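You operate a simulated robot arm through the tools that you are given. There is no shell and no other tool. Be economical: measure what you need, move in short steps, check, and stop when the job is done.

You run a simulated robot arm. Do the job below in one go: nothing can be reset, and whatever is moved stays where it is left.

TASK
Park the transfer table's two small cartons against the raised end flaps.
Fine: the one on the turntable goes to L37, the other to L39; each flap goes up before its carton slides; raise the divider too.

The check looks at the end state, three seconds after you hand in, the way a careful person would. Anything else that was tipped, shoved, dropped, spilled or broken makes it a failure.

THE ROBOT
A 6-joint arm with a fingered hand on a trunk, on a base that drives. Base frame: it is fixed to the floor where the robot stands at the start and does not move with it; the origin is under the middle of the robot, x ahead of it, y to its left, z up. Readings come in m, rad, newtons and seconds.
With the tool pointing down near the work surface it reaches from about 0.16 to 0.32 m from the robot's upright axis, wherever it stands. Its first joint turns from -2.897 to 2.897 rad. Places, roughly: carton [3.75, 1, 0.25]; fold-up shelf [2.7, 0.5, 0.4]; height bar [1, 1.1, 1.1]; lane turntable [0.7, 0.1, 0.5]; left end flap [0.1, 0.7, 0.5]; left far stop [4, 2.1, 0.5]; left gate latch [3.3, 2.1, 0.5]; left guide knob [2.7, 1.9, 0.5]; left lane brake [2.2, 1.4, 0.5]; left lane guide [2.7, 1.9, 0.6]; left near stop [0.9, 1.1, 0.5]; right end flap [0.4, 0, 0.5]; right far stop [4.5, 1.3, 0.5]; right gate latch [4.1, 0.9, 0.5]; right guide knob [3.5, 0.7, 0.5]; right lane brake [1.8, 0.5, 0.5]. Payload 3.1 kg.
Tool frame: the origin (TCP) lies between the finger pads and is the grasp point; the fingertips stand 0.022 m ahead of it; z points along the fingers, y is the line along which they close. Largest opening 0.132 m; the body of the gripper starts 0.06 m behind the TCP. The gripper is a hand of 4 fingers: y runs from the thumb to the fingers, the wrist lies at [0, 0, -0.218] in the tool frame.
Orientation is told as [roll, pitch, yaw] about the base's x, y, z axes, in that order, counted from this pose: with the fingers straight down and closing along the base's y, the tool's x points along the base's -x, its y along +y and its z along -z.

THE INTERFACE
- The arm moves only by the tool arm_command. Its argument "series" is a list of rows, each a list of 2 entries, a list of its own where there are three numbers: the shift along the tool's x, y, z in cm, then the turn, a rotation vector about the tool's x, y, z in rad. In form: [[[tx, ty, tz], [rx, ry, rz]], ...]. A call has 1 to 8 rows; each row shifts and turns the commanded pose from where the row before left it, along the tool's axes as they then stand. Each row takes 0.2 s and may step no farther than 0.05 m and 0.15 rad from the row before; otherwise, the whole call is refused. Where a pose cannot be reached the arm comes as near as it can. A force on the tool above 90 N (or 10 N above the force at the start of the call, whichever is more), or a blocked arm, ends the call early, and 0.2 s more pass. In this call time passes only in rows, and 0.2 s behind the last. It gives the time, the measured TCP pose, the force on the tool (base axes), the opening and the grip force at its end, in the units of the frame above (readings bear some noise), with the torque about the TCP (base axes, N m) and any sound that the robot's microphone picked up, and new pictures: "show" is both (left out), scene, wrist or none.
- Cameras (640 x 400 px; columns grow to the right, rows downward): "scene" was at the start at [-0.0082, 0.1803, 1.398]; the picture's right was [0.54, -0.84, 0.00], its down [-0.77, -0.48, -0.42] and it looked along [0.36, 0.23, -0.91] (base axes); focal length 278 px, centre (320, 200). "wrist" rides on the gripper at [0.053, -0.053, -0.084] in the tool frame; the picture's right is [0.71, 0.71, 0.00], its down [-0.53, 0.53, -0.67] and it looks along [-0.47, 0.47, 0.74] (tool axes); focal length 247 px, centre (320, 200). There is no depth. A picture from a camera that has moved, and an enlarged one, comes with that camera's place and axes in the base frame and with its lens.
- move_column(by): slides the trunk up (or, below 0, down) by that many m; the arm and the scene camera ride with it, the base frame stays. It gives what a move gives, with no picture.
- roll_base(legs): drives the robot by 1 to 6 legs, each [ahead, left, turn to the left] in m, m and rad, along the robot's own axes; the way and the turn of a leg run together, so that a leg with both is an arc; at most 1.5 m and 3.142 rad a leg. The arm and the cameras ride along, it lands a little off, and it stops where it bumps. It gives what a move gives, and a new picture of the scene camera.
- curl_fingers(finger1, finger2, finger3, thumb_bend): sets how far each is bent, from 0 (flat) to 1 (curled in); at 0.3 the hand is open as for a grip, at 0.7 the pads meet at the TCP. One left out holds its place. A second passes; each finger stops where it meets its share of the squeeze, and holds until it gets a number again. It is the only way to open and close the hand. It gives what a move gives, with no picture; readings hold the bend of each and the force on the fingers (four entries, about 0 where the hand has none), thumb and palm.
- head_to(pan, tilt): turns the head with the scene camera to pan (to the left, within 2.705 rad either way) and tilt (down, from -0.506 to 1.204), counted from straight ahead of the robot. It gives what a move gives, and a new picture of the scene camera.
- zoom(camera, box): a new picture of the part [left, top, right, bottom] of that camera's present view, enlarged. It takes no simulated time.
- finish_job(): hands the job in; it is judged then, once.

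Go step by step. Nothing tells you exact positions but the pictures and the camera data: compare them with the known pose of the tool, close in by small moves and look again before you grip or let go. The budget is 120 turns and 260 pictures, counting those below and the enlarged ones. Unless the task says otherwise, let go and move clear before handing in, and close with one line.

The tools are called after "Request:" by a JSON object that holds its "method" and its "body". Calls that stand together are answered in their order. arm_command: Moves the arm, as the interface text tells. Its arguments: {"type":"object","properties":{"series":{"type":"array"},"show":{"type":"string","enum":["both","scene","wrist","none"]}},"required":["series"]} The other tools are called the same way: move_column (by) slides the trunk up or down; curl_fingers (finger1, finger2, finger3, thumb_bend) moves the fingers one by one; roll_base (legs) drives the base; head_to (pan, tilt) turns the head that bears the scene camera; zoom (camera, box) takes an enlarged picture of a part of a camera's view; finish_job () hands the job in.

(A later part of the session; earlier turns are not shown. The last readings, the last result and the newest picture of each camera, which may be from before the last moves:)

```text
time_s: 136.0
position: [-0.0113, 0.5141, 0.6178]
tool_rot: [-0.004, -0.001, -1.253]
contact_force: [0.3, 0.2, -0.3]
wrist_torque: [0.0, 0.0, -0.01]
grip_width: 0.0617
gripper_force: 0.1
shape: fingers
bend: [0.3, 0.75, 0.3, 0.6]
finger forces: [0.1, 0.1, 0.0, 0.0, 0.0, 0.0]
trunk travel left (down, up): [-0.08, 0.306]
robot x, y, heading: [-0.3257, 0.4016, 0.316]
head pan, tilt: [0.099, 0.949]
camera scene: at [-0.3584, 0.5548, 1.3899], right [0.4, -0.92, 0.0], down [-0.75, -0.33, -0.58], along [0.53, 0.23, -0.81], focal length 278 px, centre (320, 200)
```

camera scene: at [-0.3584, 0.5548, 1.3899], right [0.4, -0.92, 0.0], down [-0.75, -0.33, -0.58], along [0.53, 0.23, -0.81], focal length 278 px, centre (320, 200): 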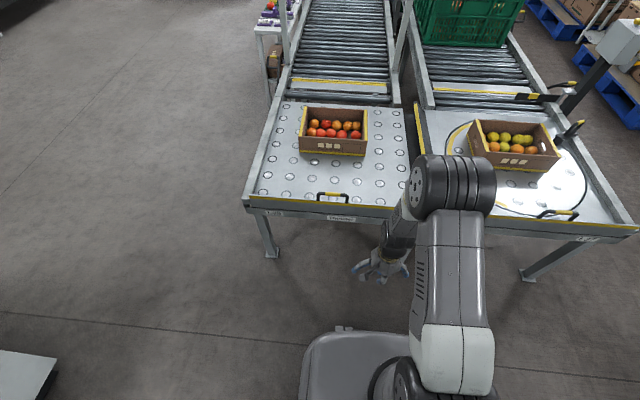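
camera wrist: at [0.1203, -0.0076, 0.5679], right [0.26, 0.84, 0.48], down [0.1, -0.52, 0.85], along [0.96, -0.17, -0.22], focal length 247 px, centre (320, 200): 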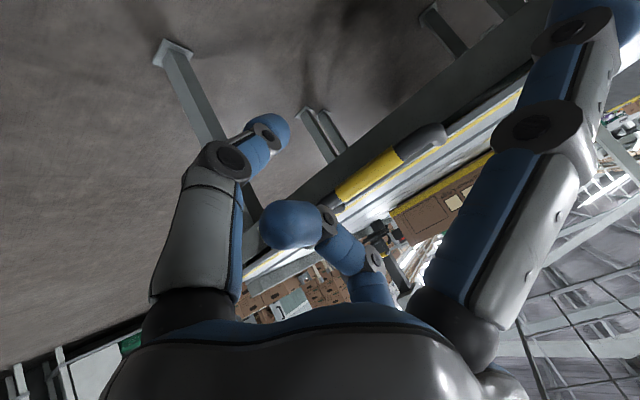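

Positioned left of the lever. I'll move in and push it right in steps.

Request:
{"method": "roll_base", "body": {"legs": [[0.16, 0, 0.008], [0, -0.14, 0]]}}

Request:
{"method": "roll_base", "body": {"legs": [[0, -0.08, 0]]}}

Request:
{"method": "roll_base", "body": {"legs": [[0, -0.05, 0]]}}

```text
time_s: 138.4
position: [0.1831, 0.4324, 0.6179]
tool_rot: [-0.003, 0.0, -1.241]
contact_force: [0.4, -0.3, -0.3]
wrist_torque: [0.01, 0.01, -0.02]
grip_width: 0.0617
gripper_force: 0.1
shape: fingers
bend: [0.3, 0.75, 0.3, 0.6]
finger forces: [0.1, 0.1, 0.0, 0.0, 0.1, 0.0]
trunk travel left (down, up): [-0.08, 0.306]
robot x, y, heading: [-0.1267, 0.3149, 0.32]
head pan, tilt: [0.099, 0.949]
camera scene: at [-0.1638, 0.4682, 1.3901], right [0.41, -0.91, 0.0], down [-0.74, -0.33, -0.58], along [0.53, 0.24, -0.81], focal length 278 px, centre (320, 200)
```

scene: 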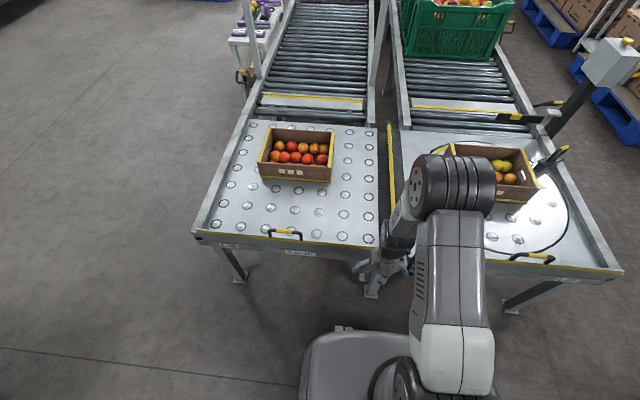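

```text
time_s: 139.4
position: [0.2092, 0.3544, 0.618]
tool_rot: [-0.004, -0.001, -1.241]
contact_force: [0.3, 0.3, 0.6]
wrist_torque: [0.0, -0.02, -0.03]
grip_width: 0.0618
gripper_force: 0.1
shape: fingers
bend: [0.3, 0.75, 0.3, 0.6]
finger forces: [0.0, 0.0, 0.1, 0.1, 0.0, 0.0]
trunk travel left (down, up): [-0.08, 0.306]
robot x, y, heading: [-0.1001, 0.2378, 0.315]
head pan, tilt: [0.099, 0.949]
camera scene: at [-0.1378, 0.39, 1.3901], right [0.41, -0.91, 0.0], down [-0.74, -0.33, -0.58], along [0.53, 0.24, -0.81], focal length 278 px, centre (320, 200)
```

scene: 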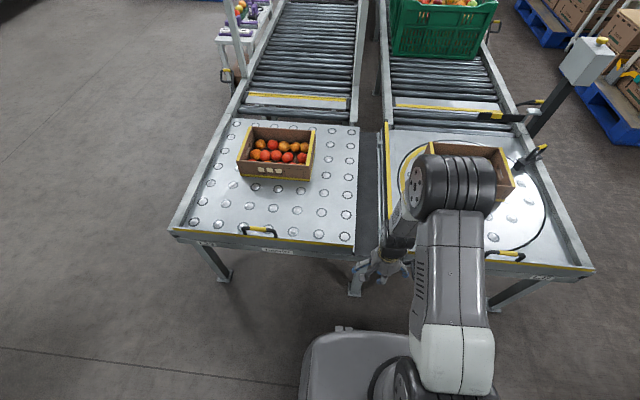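

```text
time_s: 140.4
position: [0.2249, 0.3079, 0.6175]
tool_rot: [-0.001, 0.0, -1.239]
contact_force: [1.2, 2.0, 1.0]
wrist_torque: [0.01, 0.01, 0.11]
grip_width: 0.0614
gripper_force: 1.6
shape: fingers
bend: [0.3, 0.75, 0.3, 0.6]
finger forces: [0.0, 0.0, 1.8, 0.0, 0.1, 0.0]
trunk travel left (down, up): [-0.08, 0.306]
robot x, y, heading: [-0.0835, 0.1909, 0.322]
head pan, tilt: [0.099, 0.949]
camera scene: at [-0.1218, 0.3428, 1.3901], right [0.41, -0.91, 0.0], down [-0.74, -0.33, -0.58], along [0.53, 0.24, -0.81], focal length 278 px, centre (320, 200)
```

scene: 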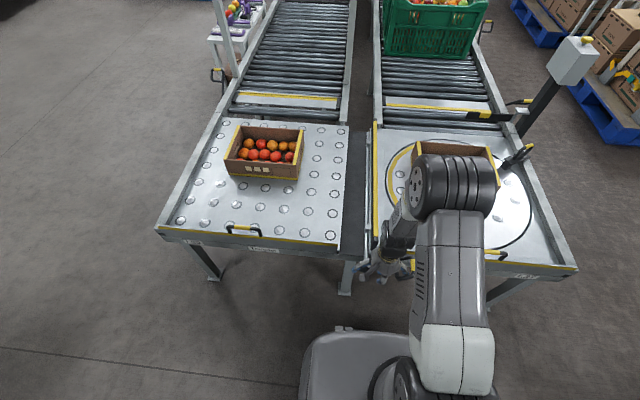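

Finger3 is starting to feel the end. One more push to seat it, then I'll ease left and lift straight up out of the loop.

Request:
{"method": "roll_base", "body": {"legs": [[0, -0.03, 0]]}}

Request:
{"method": "roll_base", "body": {"legs": [[0, 0.03, 0]]}}

Request:
{"method": "move_column", "body": {"by": 0.16}}

Request:
{"method": "zoom", "body": {"camera": "wrist", "box": [0, 0, 640, 400]}}

```text
time_s: 141.2
position: [0.2348, 0.2807, 0.617]
tool_rot: [-0.002, -0.003, -1.239]
contact_force: [-1.0, 15.9, 0.3]
wrist_torque: [-0.26, -0.02, 0.23]
grip_width: 0.0616
gripper_force: 9.5
shape: fingers
bend: [0.3, 0.75, 0.48, 0.6]
finger forces: [0.1, 0.1, 18.1, 0.0, 0.0, 0.0]
trunk travel left (down, up): [-0.08, 0.306]
robot x, y, heading: [-0.0746, 0.1651, 0.319]
head pan, tilt: [0.099, 0.949]
camera scene: at [-0.1128, 0.3169, 1.3898], right [0.41, -0.91, 0.0], down [-0.74, -0.34, -0.58], along [0.53, 0.24, -0.81], focal length 278 px, centre (320, 200)
```

scene: 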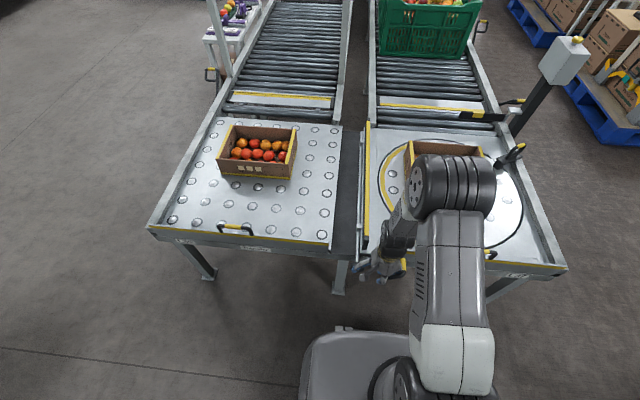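

```text
time_s: 142.0
position: [0.225, 0.3088, 0.6182]
tool_rot: [-0.001, -0.002, -1.238]
contact_force: [0.8, 0.4, 0.3]
wrist_torque: [-0.03, 0.0, 0.04]
grip_width: 0.0617
gripper_force: 0.0
shape: fingers
bend: [0.3, 0.75, 0.3, 0.6]
finger forces: [0.0, 0.0, 0.6, 0.0, 0.1, 0.0]
trunk travel left (down, up): [-0.08, 0.306]
robot x, y, heading: [-0.0828, 0.1959, 0.322]
head pan, tilt: [0.099, 0.949]
camera scene: at [-0.1227, 0.3459, 1.3898], right [0.41, -0.91, 0.0], down [-0.74, -0.34, -0.58], along [0.53, 0.24, -0.81], focal length 278 px, centre (320, 200)
```

scene: 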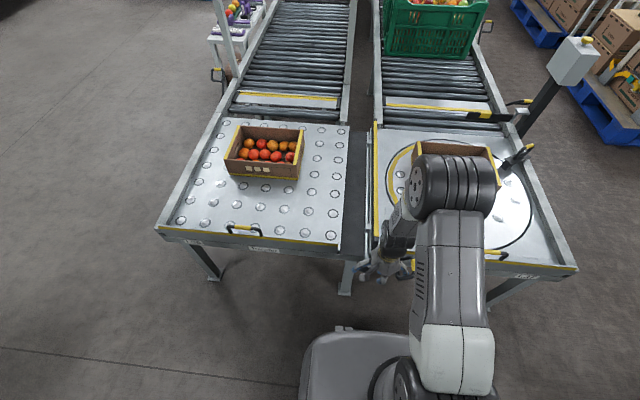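

```text
time_s: 143.9
position: [0.2258, 0.3093, 0.7783]
tool_rot: [-0.002, -0.001, -1.239]
contact_force: [0.0, 0.0, 0.0]
wrist_torque: [0.02, 0.0, -0.01]
grip_width: 0.0618
gripper_force: 0.2
shape: fingers
bend: [0.3, 0.75, 0.3, 0.6]
finger forces: [0.0, 0.1, 0.1, 0.0, 0.1, 0.0]
trunk travel left (down, up): [-0.24, 0.146]
robot x, y, heading: [-0.0882, 0.1924, 0.323]
head pan, tilt: [0.099, 0.949]
```

```text
1.00 times, centred on (320, 200) of wrist (not enlarged: the box is as wide or as high as the picture)
camera zoom: at [0.158, 0.3412, 0.8627], right [0.44, 0.9, 0.0], down [0.67, -0.32, 0.67], along [0.6, -0.29, -0.74], focal length 247 px, centre (320, 200)
```

zoom: 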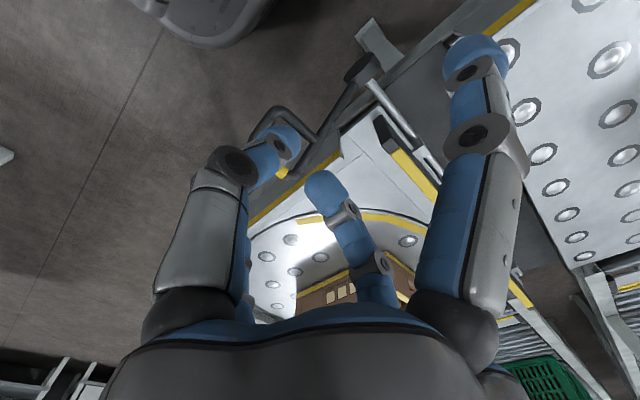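

The divider is up again, held on its stop. Now the cartons: the left one's near wall is at about lane distance 0.69, lateral 0.67. I'll move in front of it with the hand high and test how far the arm extends.

Request:
{"method": "roll_base", "body": {"legs": [[0, 0.45, 0]]}}

Request:
{"method": "arm_command", "body": {"series": [[[0, 3, 0], [-0.12, 0, 0]], [[0, 3, 0], [-0.12, 0, 0]], [[0, 3, 0], [-0.12, 0, 0]], [[0, 3, 0.5], [-0.12, 0, 0]], [[0, 3, 1], [-0.12, 0, 0]], [[0, 3, 1.5], [0, 0, 0]]], "show": "both"}}

```text
time_s: 146.6
position: [0.0843, 0.7359, 0.7778]
tool_rot: [-0.003, -0.002, -1.249]
contact_force: [-0.3, -0.3, 0.7]
wrist_torque: [0.01, -0.02, 0.01]
grip_width: 0.0615
gripper_force: 0.1
shape: fingers
bend: [0.3, 0.75, 0.3, 0.6]
finger forces: [0.0, 0.0, 0.0, 0.0, 0.0, 0.1]
trunk travel left (down, up): [-0.24, 0.146]
robot x, y, heading: [-0.2298, 0.6275, 0.316]
head pan, tilt: [0.099, 0.949]
camera scene: at [-0.2634, 0.7769, 1.5498], right [0.4, -0.92, 0.0], down [-0.74, -0.33, -0.58], along [0.53, 0.23, -0.81], focal length 278 px, centre (320, 200)
```

scene: 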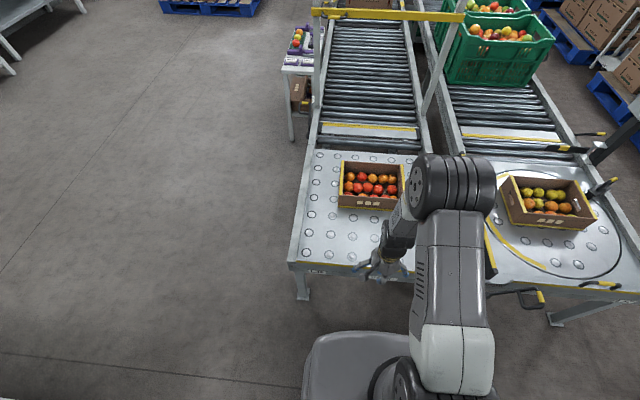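

```text
time_s: 148.0
position: [0.259, 0.7924, 0.8043]
tool_rot: [0.601, -0.001, -1.25]
contact_force: [0.2, 0.1, 0.2]
wrist_torque: [-0.01, 0.01, 0.03]
grip_width: 0.0617
gripper_force: 0.2
shape: fingers
bend: [0.3, 0.75, 0.3, 0.6]
finger forces: [0.0, 0.0, 0.1, 0.1, 0.1, 0.1]
trunk travel left (down, up): [-0.24, 0.146]
robot x, y, heading: [-0.2289, 0.624, 0.316]
head pan, tilt: [0.099, 0.949]
camera scene: at [-0.2626, 0.7761, 1.5499], right [0.4, -0.92, 0.0], down [-0.74, -0.33, -0.58], along [0.53, 0.23, -0.81], focal length 278 px, centre (320, 200)
camera wrist: at [0.1549, 0.8134, 0.8445], right [0.33, 0.86, 0.4], down [0.22, -0.48, 0.85], along [0.92, -0.19, -0.35], focal length 247 px, centre (320, 200)
```

scene: 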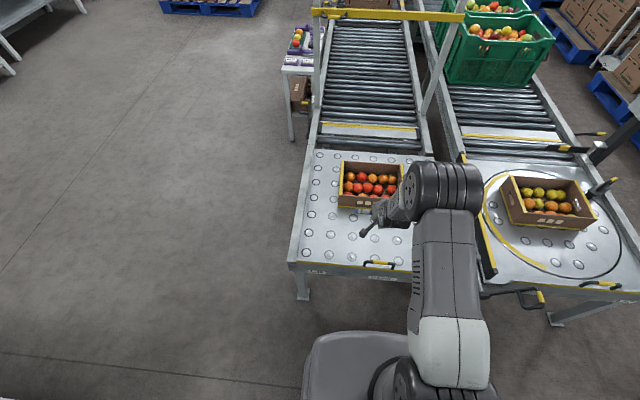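
wrist: 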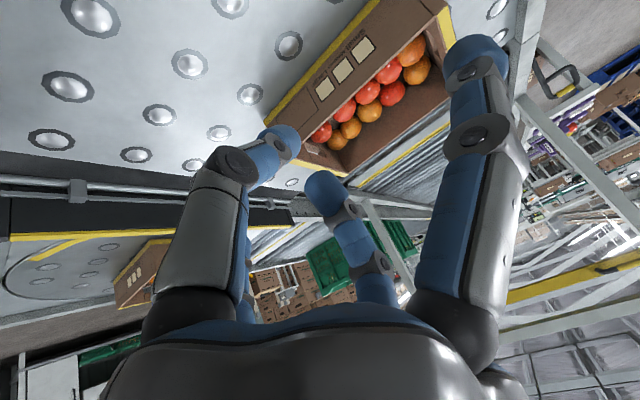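

The arm reaches well past 0.5 m at this height, so I can pinch and pull from the front over the raised flap. I'll turn the hand 45° so two digits hook inside the near wall and two stay outside, drive closer and extend.

Request:
{"method": "roll_base", "body": {"legs": [[0.06, 0, 0.008]]}}

Request:
{"method": "curl_fingers", "body": {"finger1": 0.3, "finger2": 0.3, "finger3": 0.3, "thumb_bend": 0.3}}

Request:
{"method": "arm_command", "body": {"series": [[[0, 3.3, 2.27], [0, 0, 0]], [[0, 3.3, 2.27], [0, 0, 0]], [[0, 0, 0], [0.15, 0, 0]], [[0, 0, 0], [0.15, 0, 0]]], "show": "both"}}

```text
time_s: 149.0
position: [0.3127, 0.816, 0.8028]
tool_rot: [0.596, -0.001, -1.243]
contact_force: [0.6, -0.7, 0.3]
wrist_torque: [-0.01, 0.02, -0.01]
grip_width: 0.0615
gripper_force: 0.1
shape: fingers
bend: [0.3, 0.75, 0.3, 0.6]
finger forces: [0.1, 0.0, 0.0, 0.0, 0.0, 0.1]
trunk travel left (down, up): [-0.24, 0.146]
robot x, y, heading: [-0.1697, 0.6458, 0.326]
head pan, tilt: [0.099, 0.949]
camera scene: at [-0.2051, 0.7951, 1.5499], right [0.41, -0.91, 0.0], down [-0.74, -0.33, -0.58], along [0.53, 0.24, -0.81], focal length 278 px, centre (320, 200)
```

scene: 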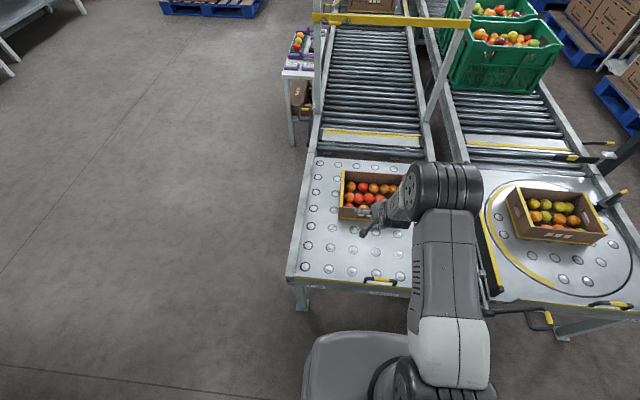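

```text
time_s: 150.0
position: [0.3132, 0.8151, 0.8056]
tool_rot: [0.599, -0.002, -1.242]
contact_force: [-0.4, -0.9, -0.9]
wrist_torque: [-0.03, 0.01, 0.01]
grip_width: 0.0879
gripper_force: 0.0
shape: fingers
bend: [0.3, 0.3, 0.3, 0.3]
finger forces: [0.0, 0.0, 0.0, 0.0, 0.0, 0.0]
trunk travel left (down, up): [-0.24, 0.146]
robot x, y, heading: [-0.172, 0.6453, 0.317]
head pan, tilt: [0.099, 0.949]
```

```text
time_s: 151.0
position: [0.3832, 0.8396, 0.8033]
tool_rot: [0.3, 0.0, -1.243]
contact_force: [0.2, 0.1, 0.5]
wrist_torque: [-0.01, 0.0, -0.04]
grip_width: 0.0882
gripper_force: 0.1
shape: fingers
bend: [0.3, 0.3, 0.3, 0.3]
finger forces: [0.1, 0.0, 0.0, 0.0, 0.2, 0.0]
out of reach, approached as far as the arm can: row 2
trunk travel left (down, up): [-0.24, 0.146]
robot x, y, heading: [-0.1718, 0.6424, 0.315]
head pan, tilt: [0.099, 0.949]
camera scene: at [-0.2069, 0.7945, 1.5499], right [0.41, -0.91, 0.0], down [-0.74, -0.33, -0.58], along [0.53, 0.24, -0.81], focal length 278 px, centre (320, 200)
camera wrist: at [0.2954, 0.8647, 0.8695], right [0.41, 0.89, 0.21], down [0.46, -0.4, 0.79], along [0.79, -0.23, -0.57], focal length 247 px, centre (320, 200)
```

scene: 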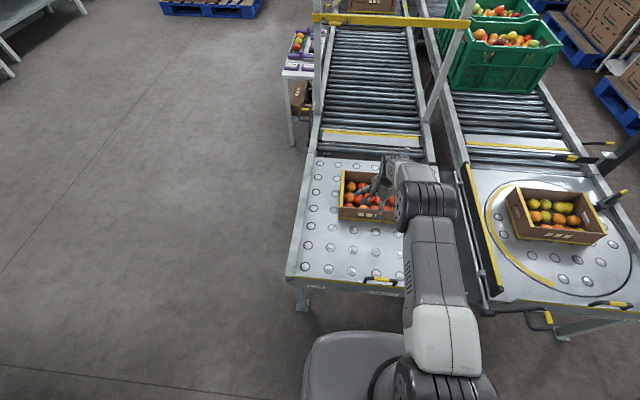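
wrist: 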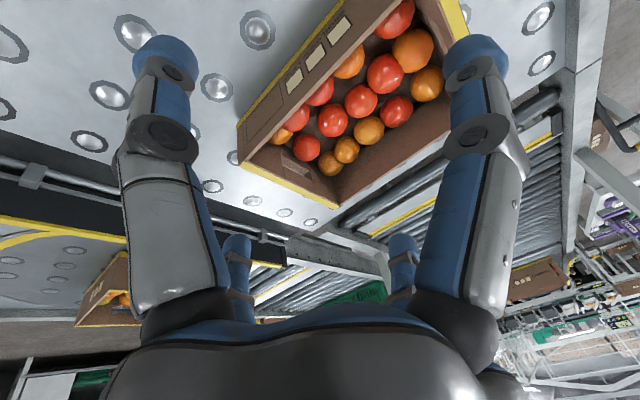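

Reach is now 0.59 m ahead, with the hand above the carton's near edge; fruit tops lie well below the rim. I'll rotate the hand 45° about its axis and check.

Request:
{"method": "arm_command", "body": {"series": [[[0, 0, 0], [0, 0, 0.131]], [[0, 0, 0], [0, 0, 0.131]], [[0, 0, 0], [0, 0, 0.131]], [[0, 0, 0], [0, 0, 0.131]], [[0, 0, 0], [0, 0, 0.131]], [[0, 0, 0], [0, 0, 0.131]]], "show": "both"}}

```text
time_s: 152.4
position: [0.3821, 0.8383, 0.8037]
tool_rot: [0.215, 0.209, -2.01]
contact_force: [1.1, 0.4, -0.4]
wrist_torque: [0.01, -0.03, -0.03]
grip_width: 0.0881
gripper_force: 0.0
shape: fingers
bend: [0.3, 0.3, 0.3, 0.3]
finger forces: [0.0, 0.0, 0.1, 0.0, 0.0, 0.1]
trunk travel left (down, up): [-0.24, 0.146]
robot x, y, heading: [-0.174, 0.6462, 0.322]
head pan, tilt: [0.099, 0.949]
camera scene: at [-0.2075, 0.7943, 1.5499], right [0.41, -0.91, 0.0], down [-0.74, -0.33, -0.58], along [0.53, 0.24, -0.81], focal length 278 px, centre (320, 200)
camera wrist: at [0.3355, 0.9014, 0.8851], right [0.91, 0.3, 0.29], down [0.05, -0.77, 0.64], along [0.42, -0.56, -0.71], focal length 247 px, centre (320, 200)
```

scene: 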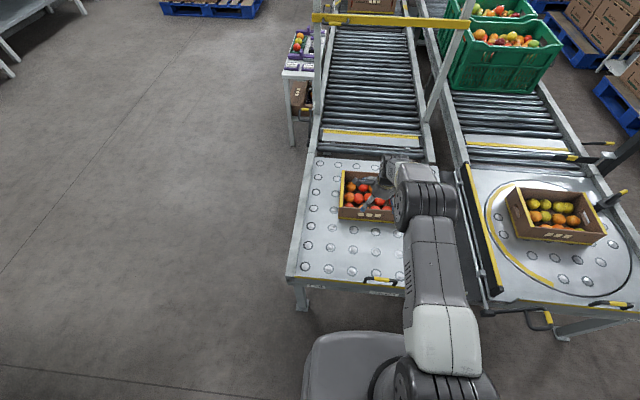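
wrist: 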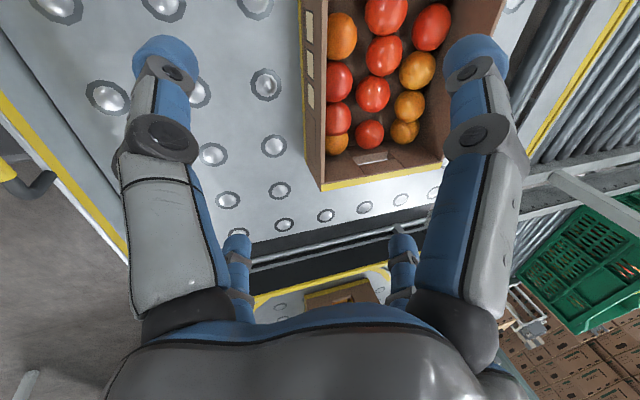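

The wall line runs right between the two digit pairs. I'll roll 3 cm ahead, lower to just above the rim and check.

Request:
{"method": "roll_base", "body": {"legs": [[0.03, 0, 0]]}}

Request:
{"method": "move_column", "body": {"by": -0.11}}

Request:
{"method": "zoom", "body": {"camera": "wrist", "box": [0, 0, 640, 400]}}

```text
time_s: 153.2
position: [0.4122, 0.8487, 0.8031]
tool_rot: [0.215, 0.207, -2.008]
contact_force: [0.6, 1.2, -0.4]
wrist_torque: [-0.01, 0.04, 0.02]
grip_width: 0.088
gripper_force: 0.0
shape: fingers
bend: [0.3, 0.3, 0.3, 0.3]
finger forces: [0.0, 0.0, 0.0, 0.0, 0.0, 0.1]
trunk travel left (down, up): [-0.24, 0.146]
robot x, y, heading: [-0.1444, 0.6518, 0.319]
head pan, tilt: [0.099, 0.949]
camera scene: at [-0.177, 0.8045, 1.5499], right [0.41, -0.91, 0.0], down [-0.74, -0.33, -0.58], along [0.53, 0.24, -0.81], focal length 278 px, centre (320, 200)
```

scene: 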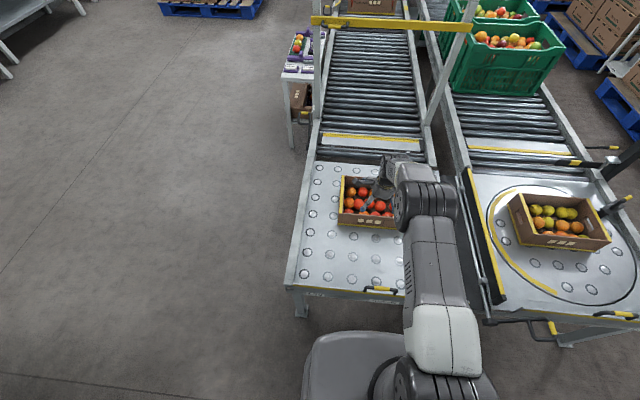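

```text
time_s: 154.6
position: [0.4104, 0.8483, 0.6961]
tool_rot: [0.214, 0.209, -2.006]
contact_force: [-0.4, 0.0, -0.5]
wrist_torque: [0.0, -0.03, 0.01]
grip_width: 0.0884
gripper_force: 0.1
shape: fingers
bend: [0.3, 0.3, 0.3, 0.3]
finger forces: [0.0, 0.1, 0.0, 0.1, 0.1, 0.0]
trunk travel left (down, up): [-0.13, 0.256]
robot x, y, heading: [-0.1443, 0.6529, 0.324]
head pan, tilt: [0.099, 0.949]
```

```text
1.00 times, centred on (320, 200) of wrist (not enlarged: the box is as wide or as high as the picture)
camera zoom: at [0.3637, 0.911, 0.7758], right [0.9, 0.31, 0.29], down [0.05, -0.77, 0.64], along [0.42, -0.56, -0.71], focal length 247 px, centre (320, 200)
```

zoom: 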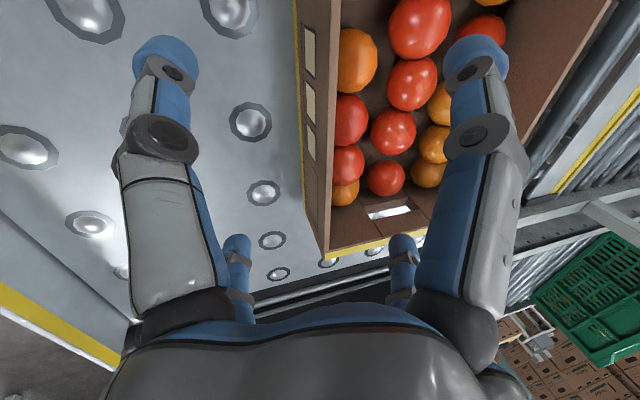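

The wall lies between the digit pairs and nothing is touching. I'll lower another 4 cm and check again.

Request:
{"method": "move_column", "body": {"by": -0.04}}

Request:
{"method": "zoom", "body": {"camera": "wrist", "box": [0, 0, 640, 400]}}

Request:
{"method": "zoom", "body": {"camera": "scene", "box": [300, 140, 460, 260]}}

```text
time_s: 155.4
position: [0.4106, 0.8485, 0.654]
tool_rot: [0.214, 0.209, -2.009]
contact_force: [-0.5, 0.3, -0.2]
wrist_torque: [0.03, -0.01, 0.01]
grip_width: 0.0879
gripper_force: 0.0
shape: fingers
bend: [0.3, 0.3, 0.3, 0.3]
finger forces: [0.0, 0.1, 0.0, 0.0, 0.0, 0.0]
trunk travel left (down, up): [-0.09, 0.296]
robot x, y, heading: [-0.1438, 0.6533, 0.32]
head pan, tilt: [0.099, 0.949]
```

```text
1.00 times, centred on (320, 200) of wrist (not enlarged: the box is as wide or as high as the picture)
camera zoom: at [0.3636, 0.911, 0.7352], right [0.9, 0.31, 0.29], down [0.05, -0.77, 0.64], along [0.42, -0.56, -0.71], focal length 247 px, centre (320, 200)
```

zoom: 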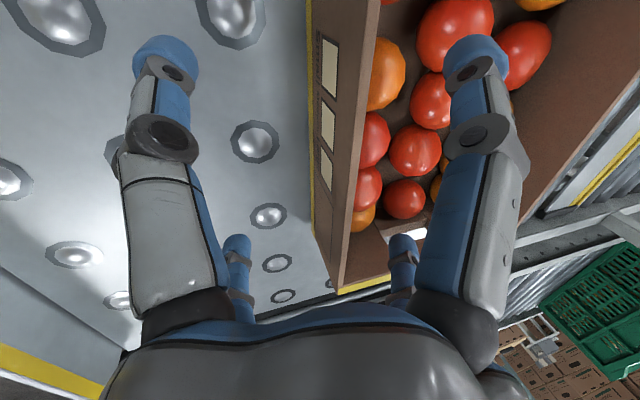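

```text
3.33 times, centred on (380, 200) of scene
camera zoom: at [-0.1792, 0.8037, 1.4], right [0.41, -0.91, 0.0], down [-0.74, -0.33, -0.58], along [0.53, 0.24, -0.81], focal length 927 px, centre (120, 200)
```

zoom: 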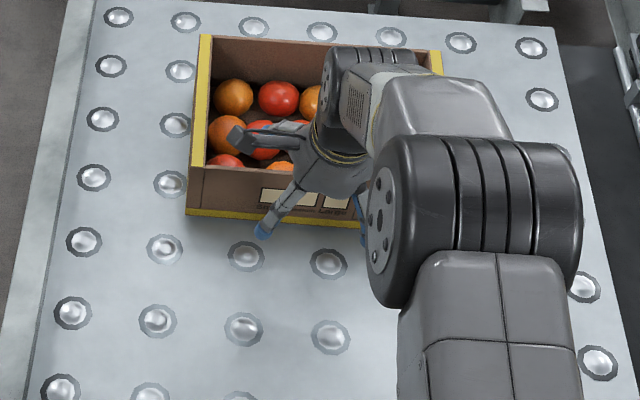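

The rim works out at height 0.65, lane distance 0.68. I'll lower 2 cm more and close the digits gently on the wall.

Request:
{"method": "move_column", "body": {"by": -0.02}}

Request:
{"method": "curl_fingers", "body": {"finger1": 0.5, "finger2": 0.5, "finger3": 0.42, "thumb_bend": 0.42}}

Request:
{"method": "zoom", "body": {"camera": "wrist", "box": [0, 0, 640, 400]}}

```text
time_s: 156.1
position: [0.4109, 0.8482, 0.634]
tool_rot: [0.214, 0.21, -2.007]
contact_force: [0.5, 0.4, 0.5]
wrist_torque: [-0.02, -0.01, 0.04]
grip_width: 0.0879
gripper_force: 0.1
shape: fingers
bend: [0.3, 0.3, 0.3, 0.3]
finger forces: [0.1, 0.1, 0.0, 0.0, 0.0, 0.0]
trunk travel left (down, up): [-0.07, 0.316]
robot x, y, heading: [-0.1416, 0.6526, 0.32]
head pan, tilt: [0.099, 0.949]
```

```text
time_s: 157.1
position: [0.4106, 0.8484, 0.6351]
tool_rot: [0.215, 0.21, -2.005]
contact_force: [0.1, -0.6, 0.2]
wrist_torque: [0.0, -0.02, 0.01]
grip_width: 0.0513
gripper_force: 0.0
shape: fingers
bend: [0.5, 0.5, 0.42, 0.42]
finger forces: [0.1, 0.1, 0.0, 0.1, 0.0, 0.1]
trunk travel left (down, up): [-0.07, 0.316]
robot x, y, heading: [-0.1433, 0.6536, 0.326]
head pan, tilt: [0.099, 0.949]
```

```text
1.00 times, centred on (320, 200) of wrist (not enlarged: the box is as wide or as high as the picture)
camera zoom: at [0.3637, 0.911, 0.7149], right [0.9, 0.31, 0.29], down [0.05, -0.77, 0.64], along [0.42, -0.56, -0.71], focal length 247 px, centre (320, 200)
```

zoom: 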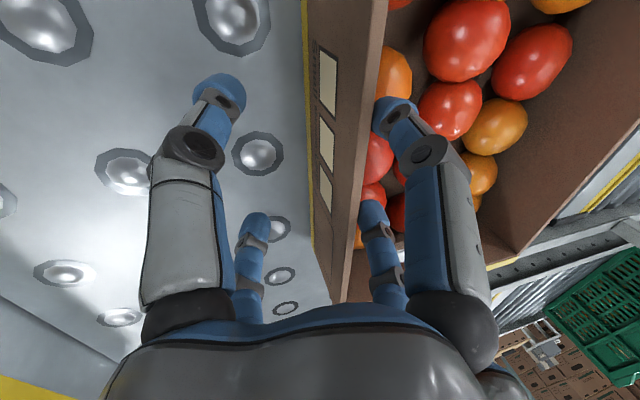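

Two digits sit just inside the wall above the fruit, with no contact forces. I'll pull back gently 6 cm first.

Request:
{"method": "roll_base", "body": {"legs": [[-0.06, 0, 0]]}}

Request:
{"method": "zoom", "body": {"camera": "wrist", "box": [0, 0, 640, 400]}}

```text
time_s: 158.1
position: [0.3539, 0.8298, 0.6346]
tool_rot: [0.216, 0.209, -2.009]
contact_force: [0.3, 0.8, 0.3]
wrist_torque: [0.02, -0.04, 0.01]
grip_width: 0.0512
gripper_force: 0.1
shape: fingers
bend: [0.5, 0.5, 0.42, 0.42]
finger forces: [0.0, 0.0, 0.1, 0.1, 0.1, 0.0]
trunk travel left (down, up): [-0.07, 0.316]
robot x, y, heading: [-0.199, 0.6367, 0.319]
head pan, tilt: [0.099, 0.949]
camera scene: at [-0.2369, 0.7846, 1.3798], right [0.41, -0.91, 0.0], down [-0.74, -0.33, -0.58], along [0.53, 0.24, -0.81], focal length 278 px, centre (320, 200)
```

scene: 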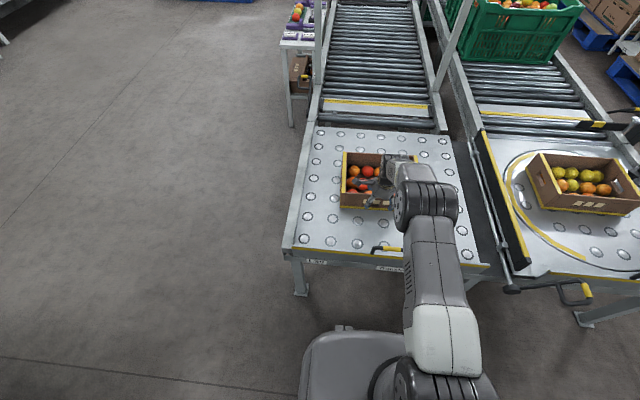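

```text
1.00 times, centred on (320, 200) of wrist (not enlarged: the box is as wide or as high as the picture)
camera zoom: at [0.3066, 0.8918, 0.7155], right [0.9, 0.31, 0.3], down [0.05, -0.77, 0.64], along [0.42, -0.56, -0.71], focal length 247 px, centre (320, 200)
```

zoom: 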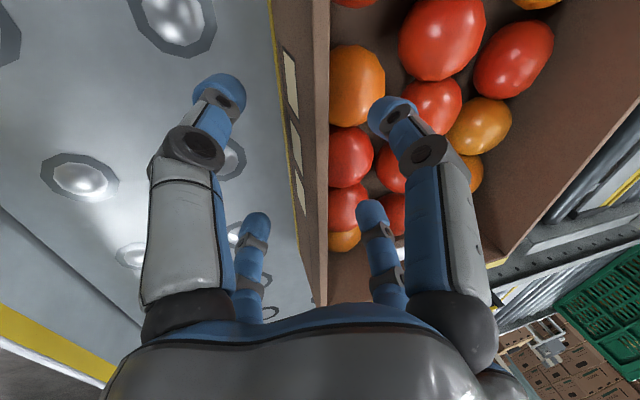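

The carton rolls very easily and stays square; it coasted a little ahead of the hook. I'll continue in small steps.

Request:
{"method": "roll_base", "body": {"legs": [[-0.06, 0, 0]]}}

Request:
{"method": "roll_base", "body": {"legs": [[-0.035, 0, 0]]}}

Request:
{"method": "zoom", "body": {"camera": "wrist", "box": [0, 0, 640, 400]}}

```text
time_s: 159.1
position: [0.2962, 0.8102, 0.6345]
tool_rot: [0.217, 0.209, -2.007]
contact_force: [-0.4, -0.8, 0.4]
wrist_torque: [0.01, -0.02, -0.01]
grip_width: 0.0516
gripper_force: 0.1
shape: fingers
bend: [0.5, 0.5, 0.42, 0.42]
finger forces: [0.0, 0.0, 0.1, 0.0, 0.0, 0.0]
trunk travel left (down, up): [-0.07, 0.316]
robot x, y, heading: [-0.2547, 0.6172, 0.318]
head pan, tilt: [0.099, 0.949]
camera scene: at [-0.2945, 0.7654, 1.3798], right [0.41, -0.91, 0.0], down [-0.74, -0.33, -0.58], along [0.53, 0.24, -0.81], focal length 278 px, centre (320, 200)
```

scene: 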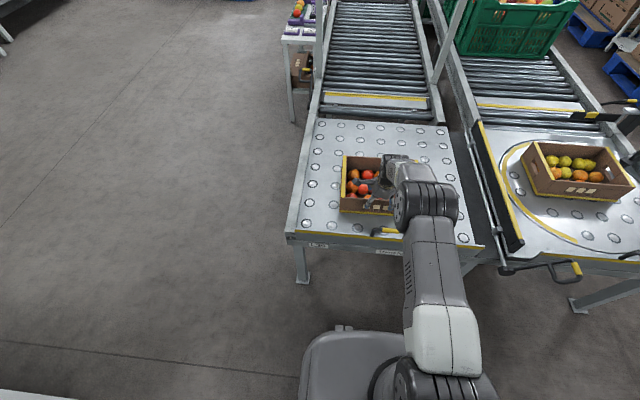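

```text
time_s: 159.9
position: [0.2636, 0.7986, 0.6353]
tool_rot: [0.217, 0.208, -2.008]
contact_force: [0.2, 0.2, -0.4]
wrist_torque: [-0.01, 0.0, -0.02]
grip_width: 0.0515
gripper_force: 0.0
shape: fingers
bend: [0.5, 0.5, 0.42, 0.42]
finger forces: [0.1, 0.0, 0.0, 0.0, 0.1, 0.1]
trunk travel left (down, up): [-0.07, 0.316]
robot x, y, heading: [-0.2904, 0.6003, 0.317]
head pan, tilt: [0.099, 0.949]
camera scene: at [-0.3275, 0.7544, 1.3798], right [0.41, -0.91, 0.0], down [-0.74, -0.33, -0.58], along [0.53, 0.24, -0.81], focal length 278 px, centre (320, 200)
```

scene: 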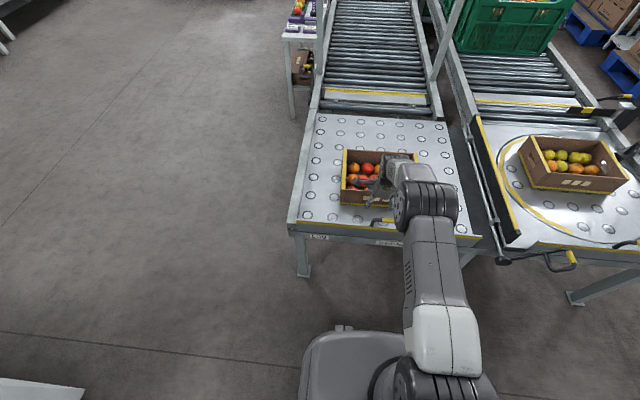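

```text
1.00 times, centred on (320, 200) of wrist (not enlarged: the box is as wide or as high as the picture)
camera zoom: at [0.2161, 0.8612, 0.7155], right [0.91, 0.31, 0.3], down [0.05, -0.77, 0.64], along [0.42, -0.56, -0.71], focal length 247 px, centre (320, 200)
```

zoom: 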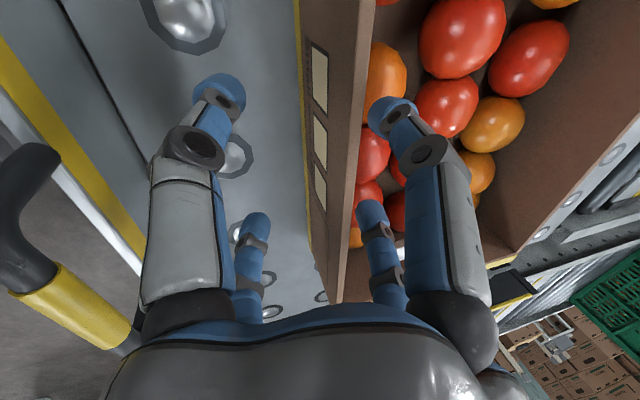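

The wall is now about 10 cm from the flap. Before the outer digits reach the flap I'll lift clear, curl them away, and tilt the hand slightly back so only the two inner digits hook low enough for the last stretch.

Request:
{"method": "roll_base", "body": {"legs": [[0.01, 0, 0]]}}

Request:
{"method": "move_column", "body": {"by": 0.12}}

Request:
{"method": "arm_command", "body": {"series": [[[-2.25, -2.25, -0.99], [0, 0, 0]], [[-2.25, -2.25, -0.99], [0, 0, 0]], [[-2.25, -2.25, -0.99], [0, 0, 0]], [[0, 0, 0], [0.1, -0.1, 0]], [[0, 0, 0], [0.1, -0.1, 0]], [[0, 0, 0], [0.1, -0.1, 0]], [[0, 0, 0], [0.1, -0.1, 0]]], "show": "wrist"}}

Request:
{"method": "curl_fingers", "body": {"finger3": 0.9, "thumb_bend": 0.9, "finger1": 0.3, "finger2": 0.3}}

```text
time_s: 160.7
position: [0.2733, 0.8022, 0.6341]
tool_rot: [0.213, 0.211, -2.006]
contact_force: [0.9, -0.3, -0.8]
wrist_torque: [0.01, 0.03, -0.02]
grip_width: 0.0514
gripper_force: 0.1
shape: fingers
bend: [0.5, 0.5, 0.42, 0.42]
finger forces: [0.0, 0.0, 0.0, 0.0, 0.0, 0.0]
trunk travel left (down, up): [-0.07, 0.316]
robot x, y, heading: [-0.2783, 0.6062, 0.322]
head pan, tilt: [0.099, 0.949]
camera scene: at [-0.316, 0.7583, 1.3798], right [0.41, -0.91, 0.0], down [-0.74, -0.33, -0.58], along [0.53, 0.24, -0.81], focal length 278 px, centre (320, 200)
```

scene: 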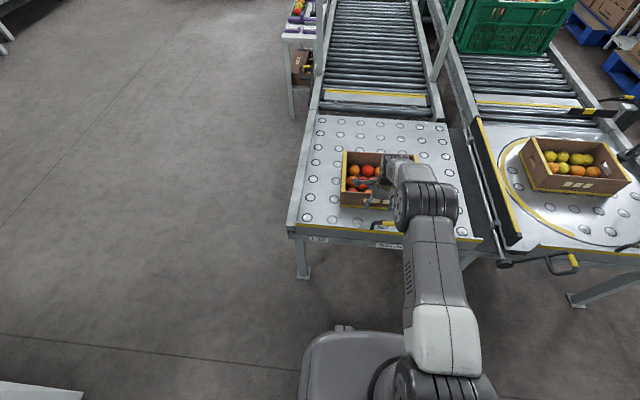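

```text
time_s: 162.2
position: [0.2742, 0.8011, 0.7555]
tool_rot: [0.215, 0.21, -2.005]
contact_force: [-1.0, -0.2, 0.1]
wrist_torque: [0.02, -0.01, 0.0]
grip_width: 0.0515
gripper_force: 0.0
shape: fingers
bend: [0.5, 0.5, 0.42, 0.42]
finger forces: [0.0, 0.1, 0.1, 0.0, 0.0, 0.0]
trunk travel left (down, up): [-0.19, 0.196]
robot x, y, heading: [-0.279, 0.6053, 0.32]
head pan, tilt: [0.099, 0.949]
```

```text
time_s: 163.8
position: [0.1783, 0.77, 0.7541]
tool_rot: [-0.194, -0.19, -2.012]
contact_force: [-0.2, -0.5, 0.2]
wrist_torque: [0.04, 0.0, 0.0]
grip_width: 0.0512
gripper_force: 0.0
shape: fingers
bend: [0.5, 0.5, 0.42, 0.42]
finger forces: [0.0, 0.1, 0.1, 0.0, 0.1, 0.0]
trunk travel left (down, up): [-0.19, 0.196]
robot x, y, heading: [-0.2791, 0.6065, 0.321]
head pan, tilt: [0.099, 0.949]
camera wrist: at [0.1759, 0.8475, 0.8356], right [0.91, 0.31, -0.27], down [0.41, -0.65, 0.64], along [0.03, -0.7, -0.72], focal length 247 px, centre (320, 200)
```

wrist: 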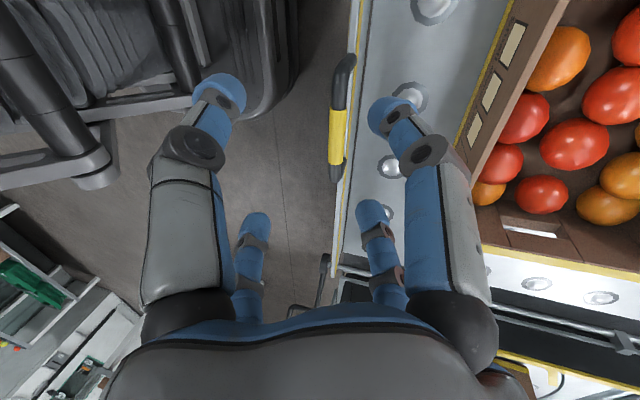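

```text
time_s: 164.8
position: [0.18, 0.769, 0.7552]
tool_rot: [-0.19, -0.189, -2.013]
contact_force: [0.1, 0.2, 0.6]
wrist_torque: [0.01, -0.03, 0.01]
grip_width: 0.0634
gripper_force: 0.1
shape: fingers
bend: [0.3, 0.3, 0.84, 0.9]
finger forces: [0.1, 0.0, 0.0, 0.0, 0.0, 0.0]
trunk travel left (down, up): [-0.19, 0.196]
robot x, y, heading: [-0.2845, 0.6082, 0.32]
head pan, tilt: [0.099, 0.949]
```

The hand is set. I'll roll ahead so the two open digits sit beyond the wall, and check before lowering.

Request:
{"method": "roll_base", "body": {"legs": [[0.095, 0, 0]]}}

Request:
{"method": "zoom", "body": {"camera": "wrist", "box": [0, 0, 640, 400]}}

```text
time_s: 165.9
position: [0.2704, 0.7985, 0.7535]
tool_rot: [-0.192, -0.188, -2.016]
contact_force: [0.6, 0.1, -0.4]
wrist_torque: [0.0, 0.02, -0.01]
grip_width: 0.0634
gripper_force: 0.1
shape: fingers
bend: [0.3, 0.3, 0.84, 0.9]
finger forces: [0.1, 0.1, 0.0, 0.0, 0.1, 0.1]
trunk travel left (down, up): [-0.19, 0.196]
robot x, y, heading: [-0.1901, 0.6358, 0.322]
head pan, tilt: [0.099, 0.949]
camera scene: at [-0.2252, 0.7883, 1.5005], right [0.41, -0.91, 0.0], down [-0.74, -0.33, -0.58], along [0.53, 0.24, -0.81], focal length 278 px, centre (320, 200)
```

scene: 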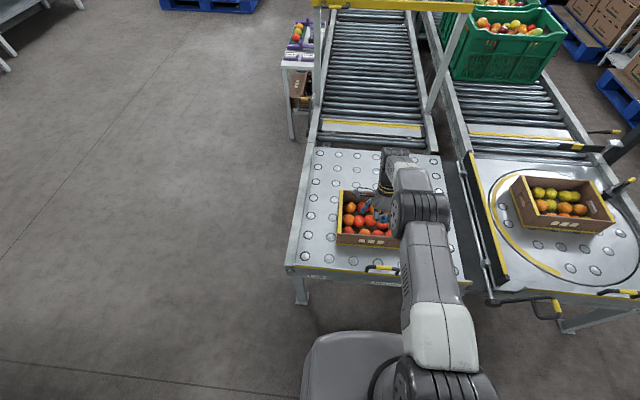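

```text
1.00 times, centred on (320, 200) of wrist (not enlarged: the box is as wide or as high as the picture)
camera zoom: at [0.2667, 0.8769, 0.8356], right [0.91, 0.31, -0.27], down [0.41, -0.65, 0.65], along [0.03, -0.7, -0.72], focal length 247 px, centre (320, 200)
```

zoom: 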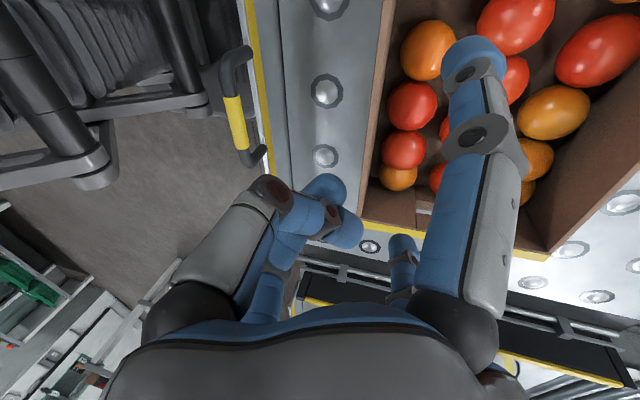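

The rim is at 0.528 and the open digits are well inside it. Lowering, then pulling back.

Request:
{"method": "move_column", "body": {"by": -0.093}}

Request:
{"method": "roll_base", "body": {"legs": [[-0.05, 0, 0]]}}

Request:
{"method": "zoom", "body": {"camera": "wrist", "box": [0, 0, 640, 400]}}

```text
time_s: 167.2
position: [0.2692, 0.7977, 0.6607]
tool_rot: [-0.19, -0.188, -2.013]
contact_force: [0.4, 1.2, -0.3]
wrist_torque: [0.01, 0.0, 0.0]
grip_width: 0.0637
gripper_force: 0.0
shape: fingers
bend: [0.3, 0.3, 0.84, 0.9]
finger forces: [0.1, 0.0, 0.1, 0.0, 0.0, 0.0]
trunk travel left (down, up): [-0.097, 0.289]
robot x, y, heading: [-0.1902, 0.6364, 0.318]
head pan, tilt: [0.099, 0.949]
```

```text
time_s: 168.1
position: [0.2199, 0.7826, 0.663]
tool_rot: [-0.189, -0.186, -2.014]
contact_force: [0.7, 0.2, -0.5]
wrist_torque: [0.02, -0.01, 0.0]
grip_width: 0.0643
gripper_force: 0.0
shape: fingers
bend: [0.3, 0.3, 0.84, 0.9]
finger forces: [0.1, 0.1, 0.0, 0.0, 0.0, 0.0]
trunk travel left (down, up): [-0.097, 0.289]
robot x, y, heading: [-0.2376, 0.6209, 0.315]
head pan, tilt: [0.099, 0.949]
camera scene: at [-0.2759, 0.7715, 1.4073], right [0.41, -0.91, 0.0], down [-0.74, -0.33, -0.58], along [0.53, 0.24, -0.81], focal length 278 px, centre (320, 200)
```

scene: 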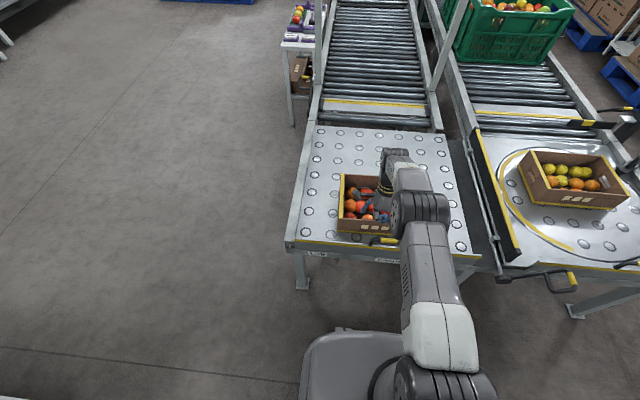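

```text
1.00 times, centred on (320, 200) of wrist (not enlarged: the box is as wide or as high as the picture)
camera zoom: at [0.2176, 0.8607, 0.7436], right [0.91, 0.31, -0.26], down [0.4, -0.65, 0.65], along [0.03, -0.7, -0.72], focal length 247 px, centre (320, 200)
```

zoom: 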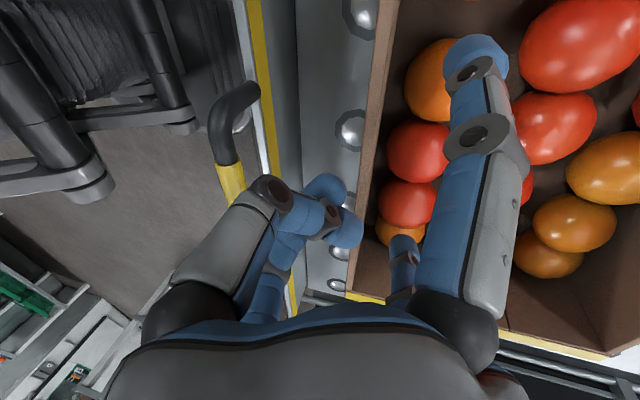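

The carton follows; its wall is at about 0.48, with about 6.5 cm left to the flap. Continuing slowly.

Request:
{"method": "roll_base", "body": {"legs": [[-0.04, 0, 0]]}}

Request:
{"method": "zoom", "body": {"camera": "wrist", "box": [0, 0, 640, 400]}}

```text
time_s: 169.0
position: [0.1843, 0.7705, 0.6625]
tool_rot: [-0.189, -0.188, -2.013]
contact_force: [-0.6, 0.5, 1.0]
wrist_torque: [-0.01, 0.0, -0.01]
grip_width: 0.0642
gripper_force: 0.1
shape: fingers
bend: [0.3, 0.3, 0.84, 0.9]
finger forces: [0.0, 0.1, 0.0, 0.1, 0.0, 0.0]
trunk travel left (down, up): [-0.097, 0.289]
robot x, y, heading: [-0.2757, 0.6074, 0.324]
head pan, tilt: [0.099, 0.949]
camera scene: at [-0.3134, 0.7592, 1.4073], right [0.41, -0.91, 0.0], down [-0.74, -0.33, -0.58], along [0.53, 0.24, -0.81], focal length 278 px, centre (320, 200)
```

scene: 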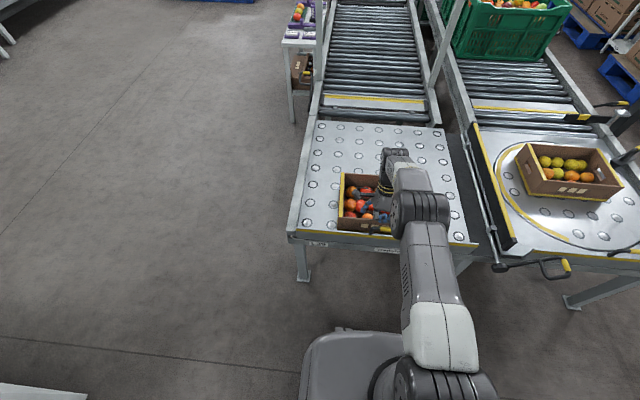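

```text
1.00 times, centred on (320, 200) of wrist (not enlarged: the box is as wide or as high as the picture)
camera zoom: at [0.1802, 0.848, 0.7435], right [0.91, 0.31, -0.26], down [0.4, -0.65, 0.65], along [0.03, -0.7, -0.72], focal length 247 px, centre (320, 200)
```

zoom: 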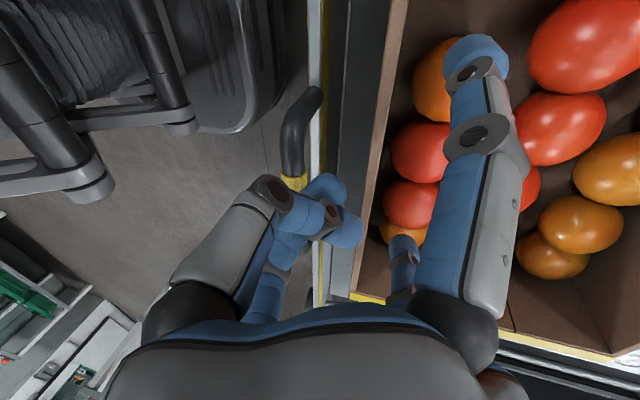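

About 3 cm remains. I'll raise a few millimetres so the curled digits clear the flap handle, and continue.

Request:
{"method": "move_column", "body": {"by": 0.01}}

Request:
{"method": "roll_base", "body": {"legs": [[-0.025, 0, 0]]}}

Request:
{"method": "zoom", "body": {"camera": "wrist", "box": [0, 0, 640, 400]}}

```text
time_s: 169.5
position: [0.1834, 0.7711, 0.671]
tool_rot: [-0.192, -0.188, -2.014]
contact_force: [-0.1, -0.2, -0.6]
wrist_torque: [-0.01, 0.05, -0.02]
grip_width: 0.0641
gripper_force: 0.1
shape: fingers
bend: [0.3, 0.3, 0.84, 0.9]
finger forces: [0.1, 0.0, 0.0, 0.0, 0.0, 0.0]
trunk travel left (down, up): [-0.107, 0.279]
robot x, y, heading: [-0.2743, 0.6082, 0.317]
head pan, tilt: [0.099, 0.949]
```

```text
time_s: 170.3
position: [0.1591, 0.7619, 0.6716]
tool_rot: [-0.191, -0.189, -2.015]
contact_force: [-0.2, 0.5, 0.1]
wrist_torque: [-0.03, -0.01, -0.03]
grip_width: 0.064
gripper_force: 0.1
shape: fingers
bend: [0.3, 0.3, 0.84, 0.9]
finger forces: [0.0, 0.0, 0.1, 0.0, 0.1, 0.0]
trunk travel left (down, up): [-0.107, 0.279]
robot x, y, heading: [-0.3019, 0.5989, 0.323]
head pan, tilt: [0.099, 0.949]
camera scene: at [-0.3368, 0.7515, 1.4174], right [0.41, -0.91, 0.0], down [-0.74, -0.33, -0.58], along [0.53, 0.24, -0.81], focal length 278 px, centre (320, 200)
```

scene: 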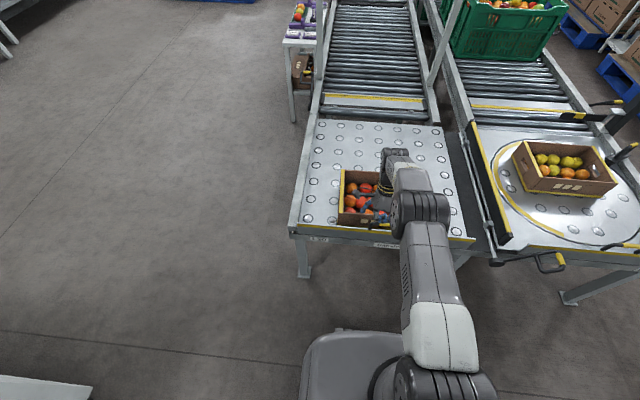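

```text
1.00 times, centred on (320, 200) of wrist (not enlarged: the box is as wide or as high as the picture)
camera zoom: at [0.1567, 0.8404, 0.7537], right [0.91, 0.31, -0.26], down [0.4, -0.65, 0.65], along [0.03, -0.7, -0.72], focal length 247 px, centre (320, 200)
```

zoom: 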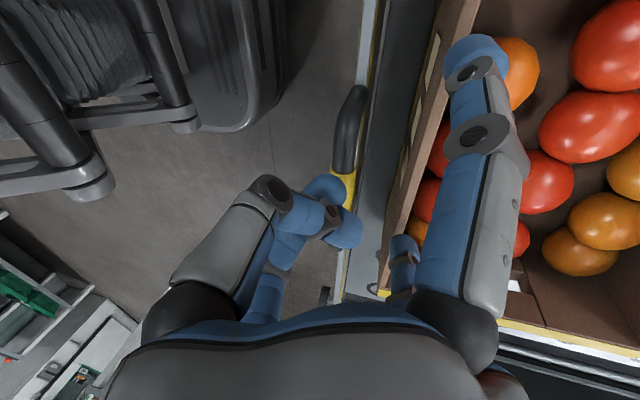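

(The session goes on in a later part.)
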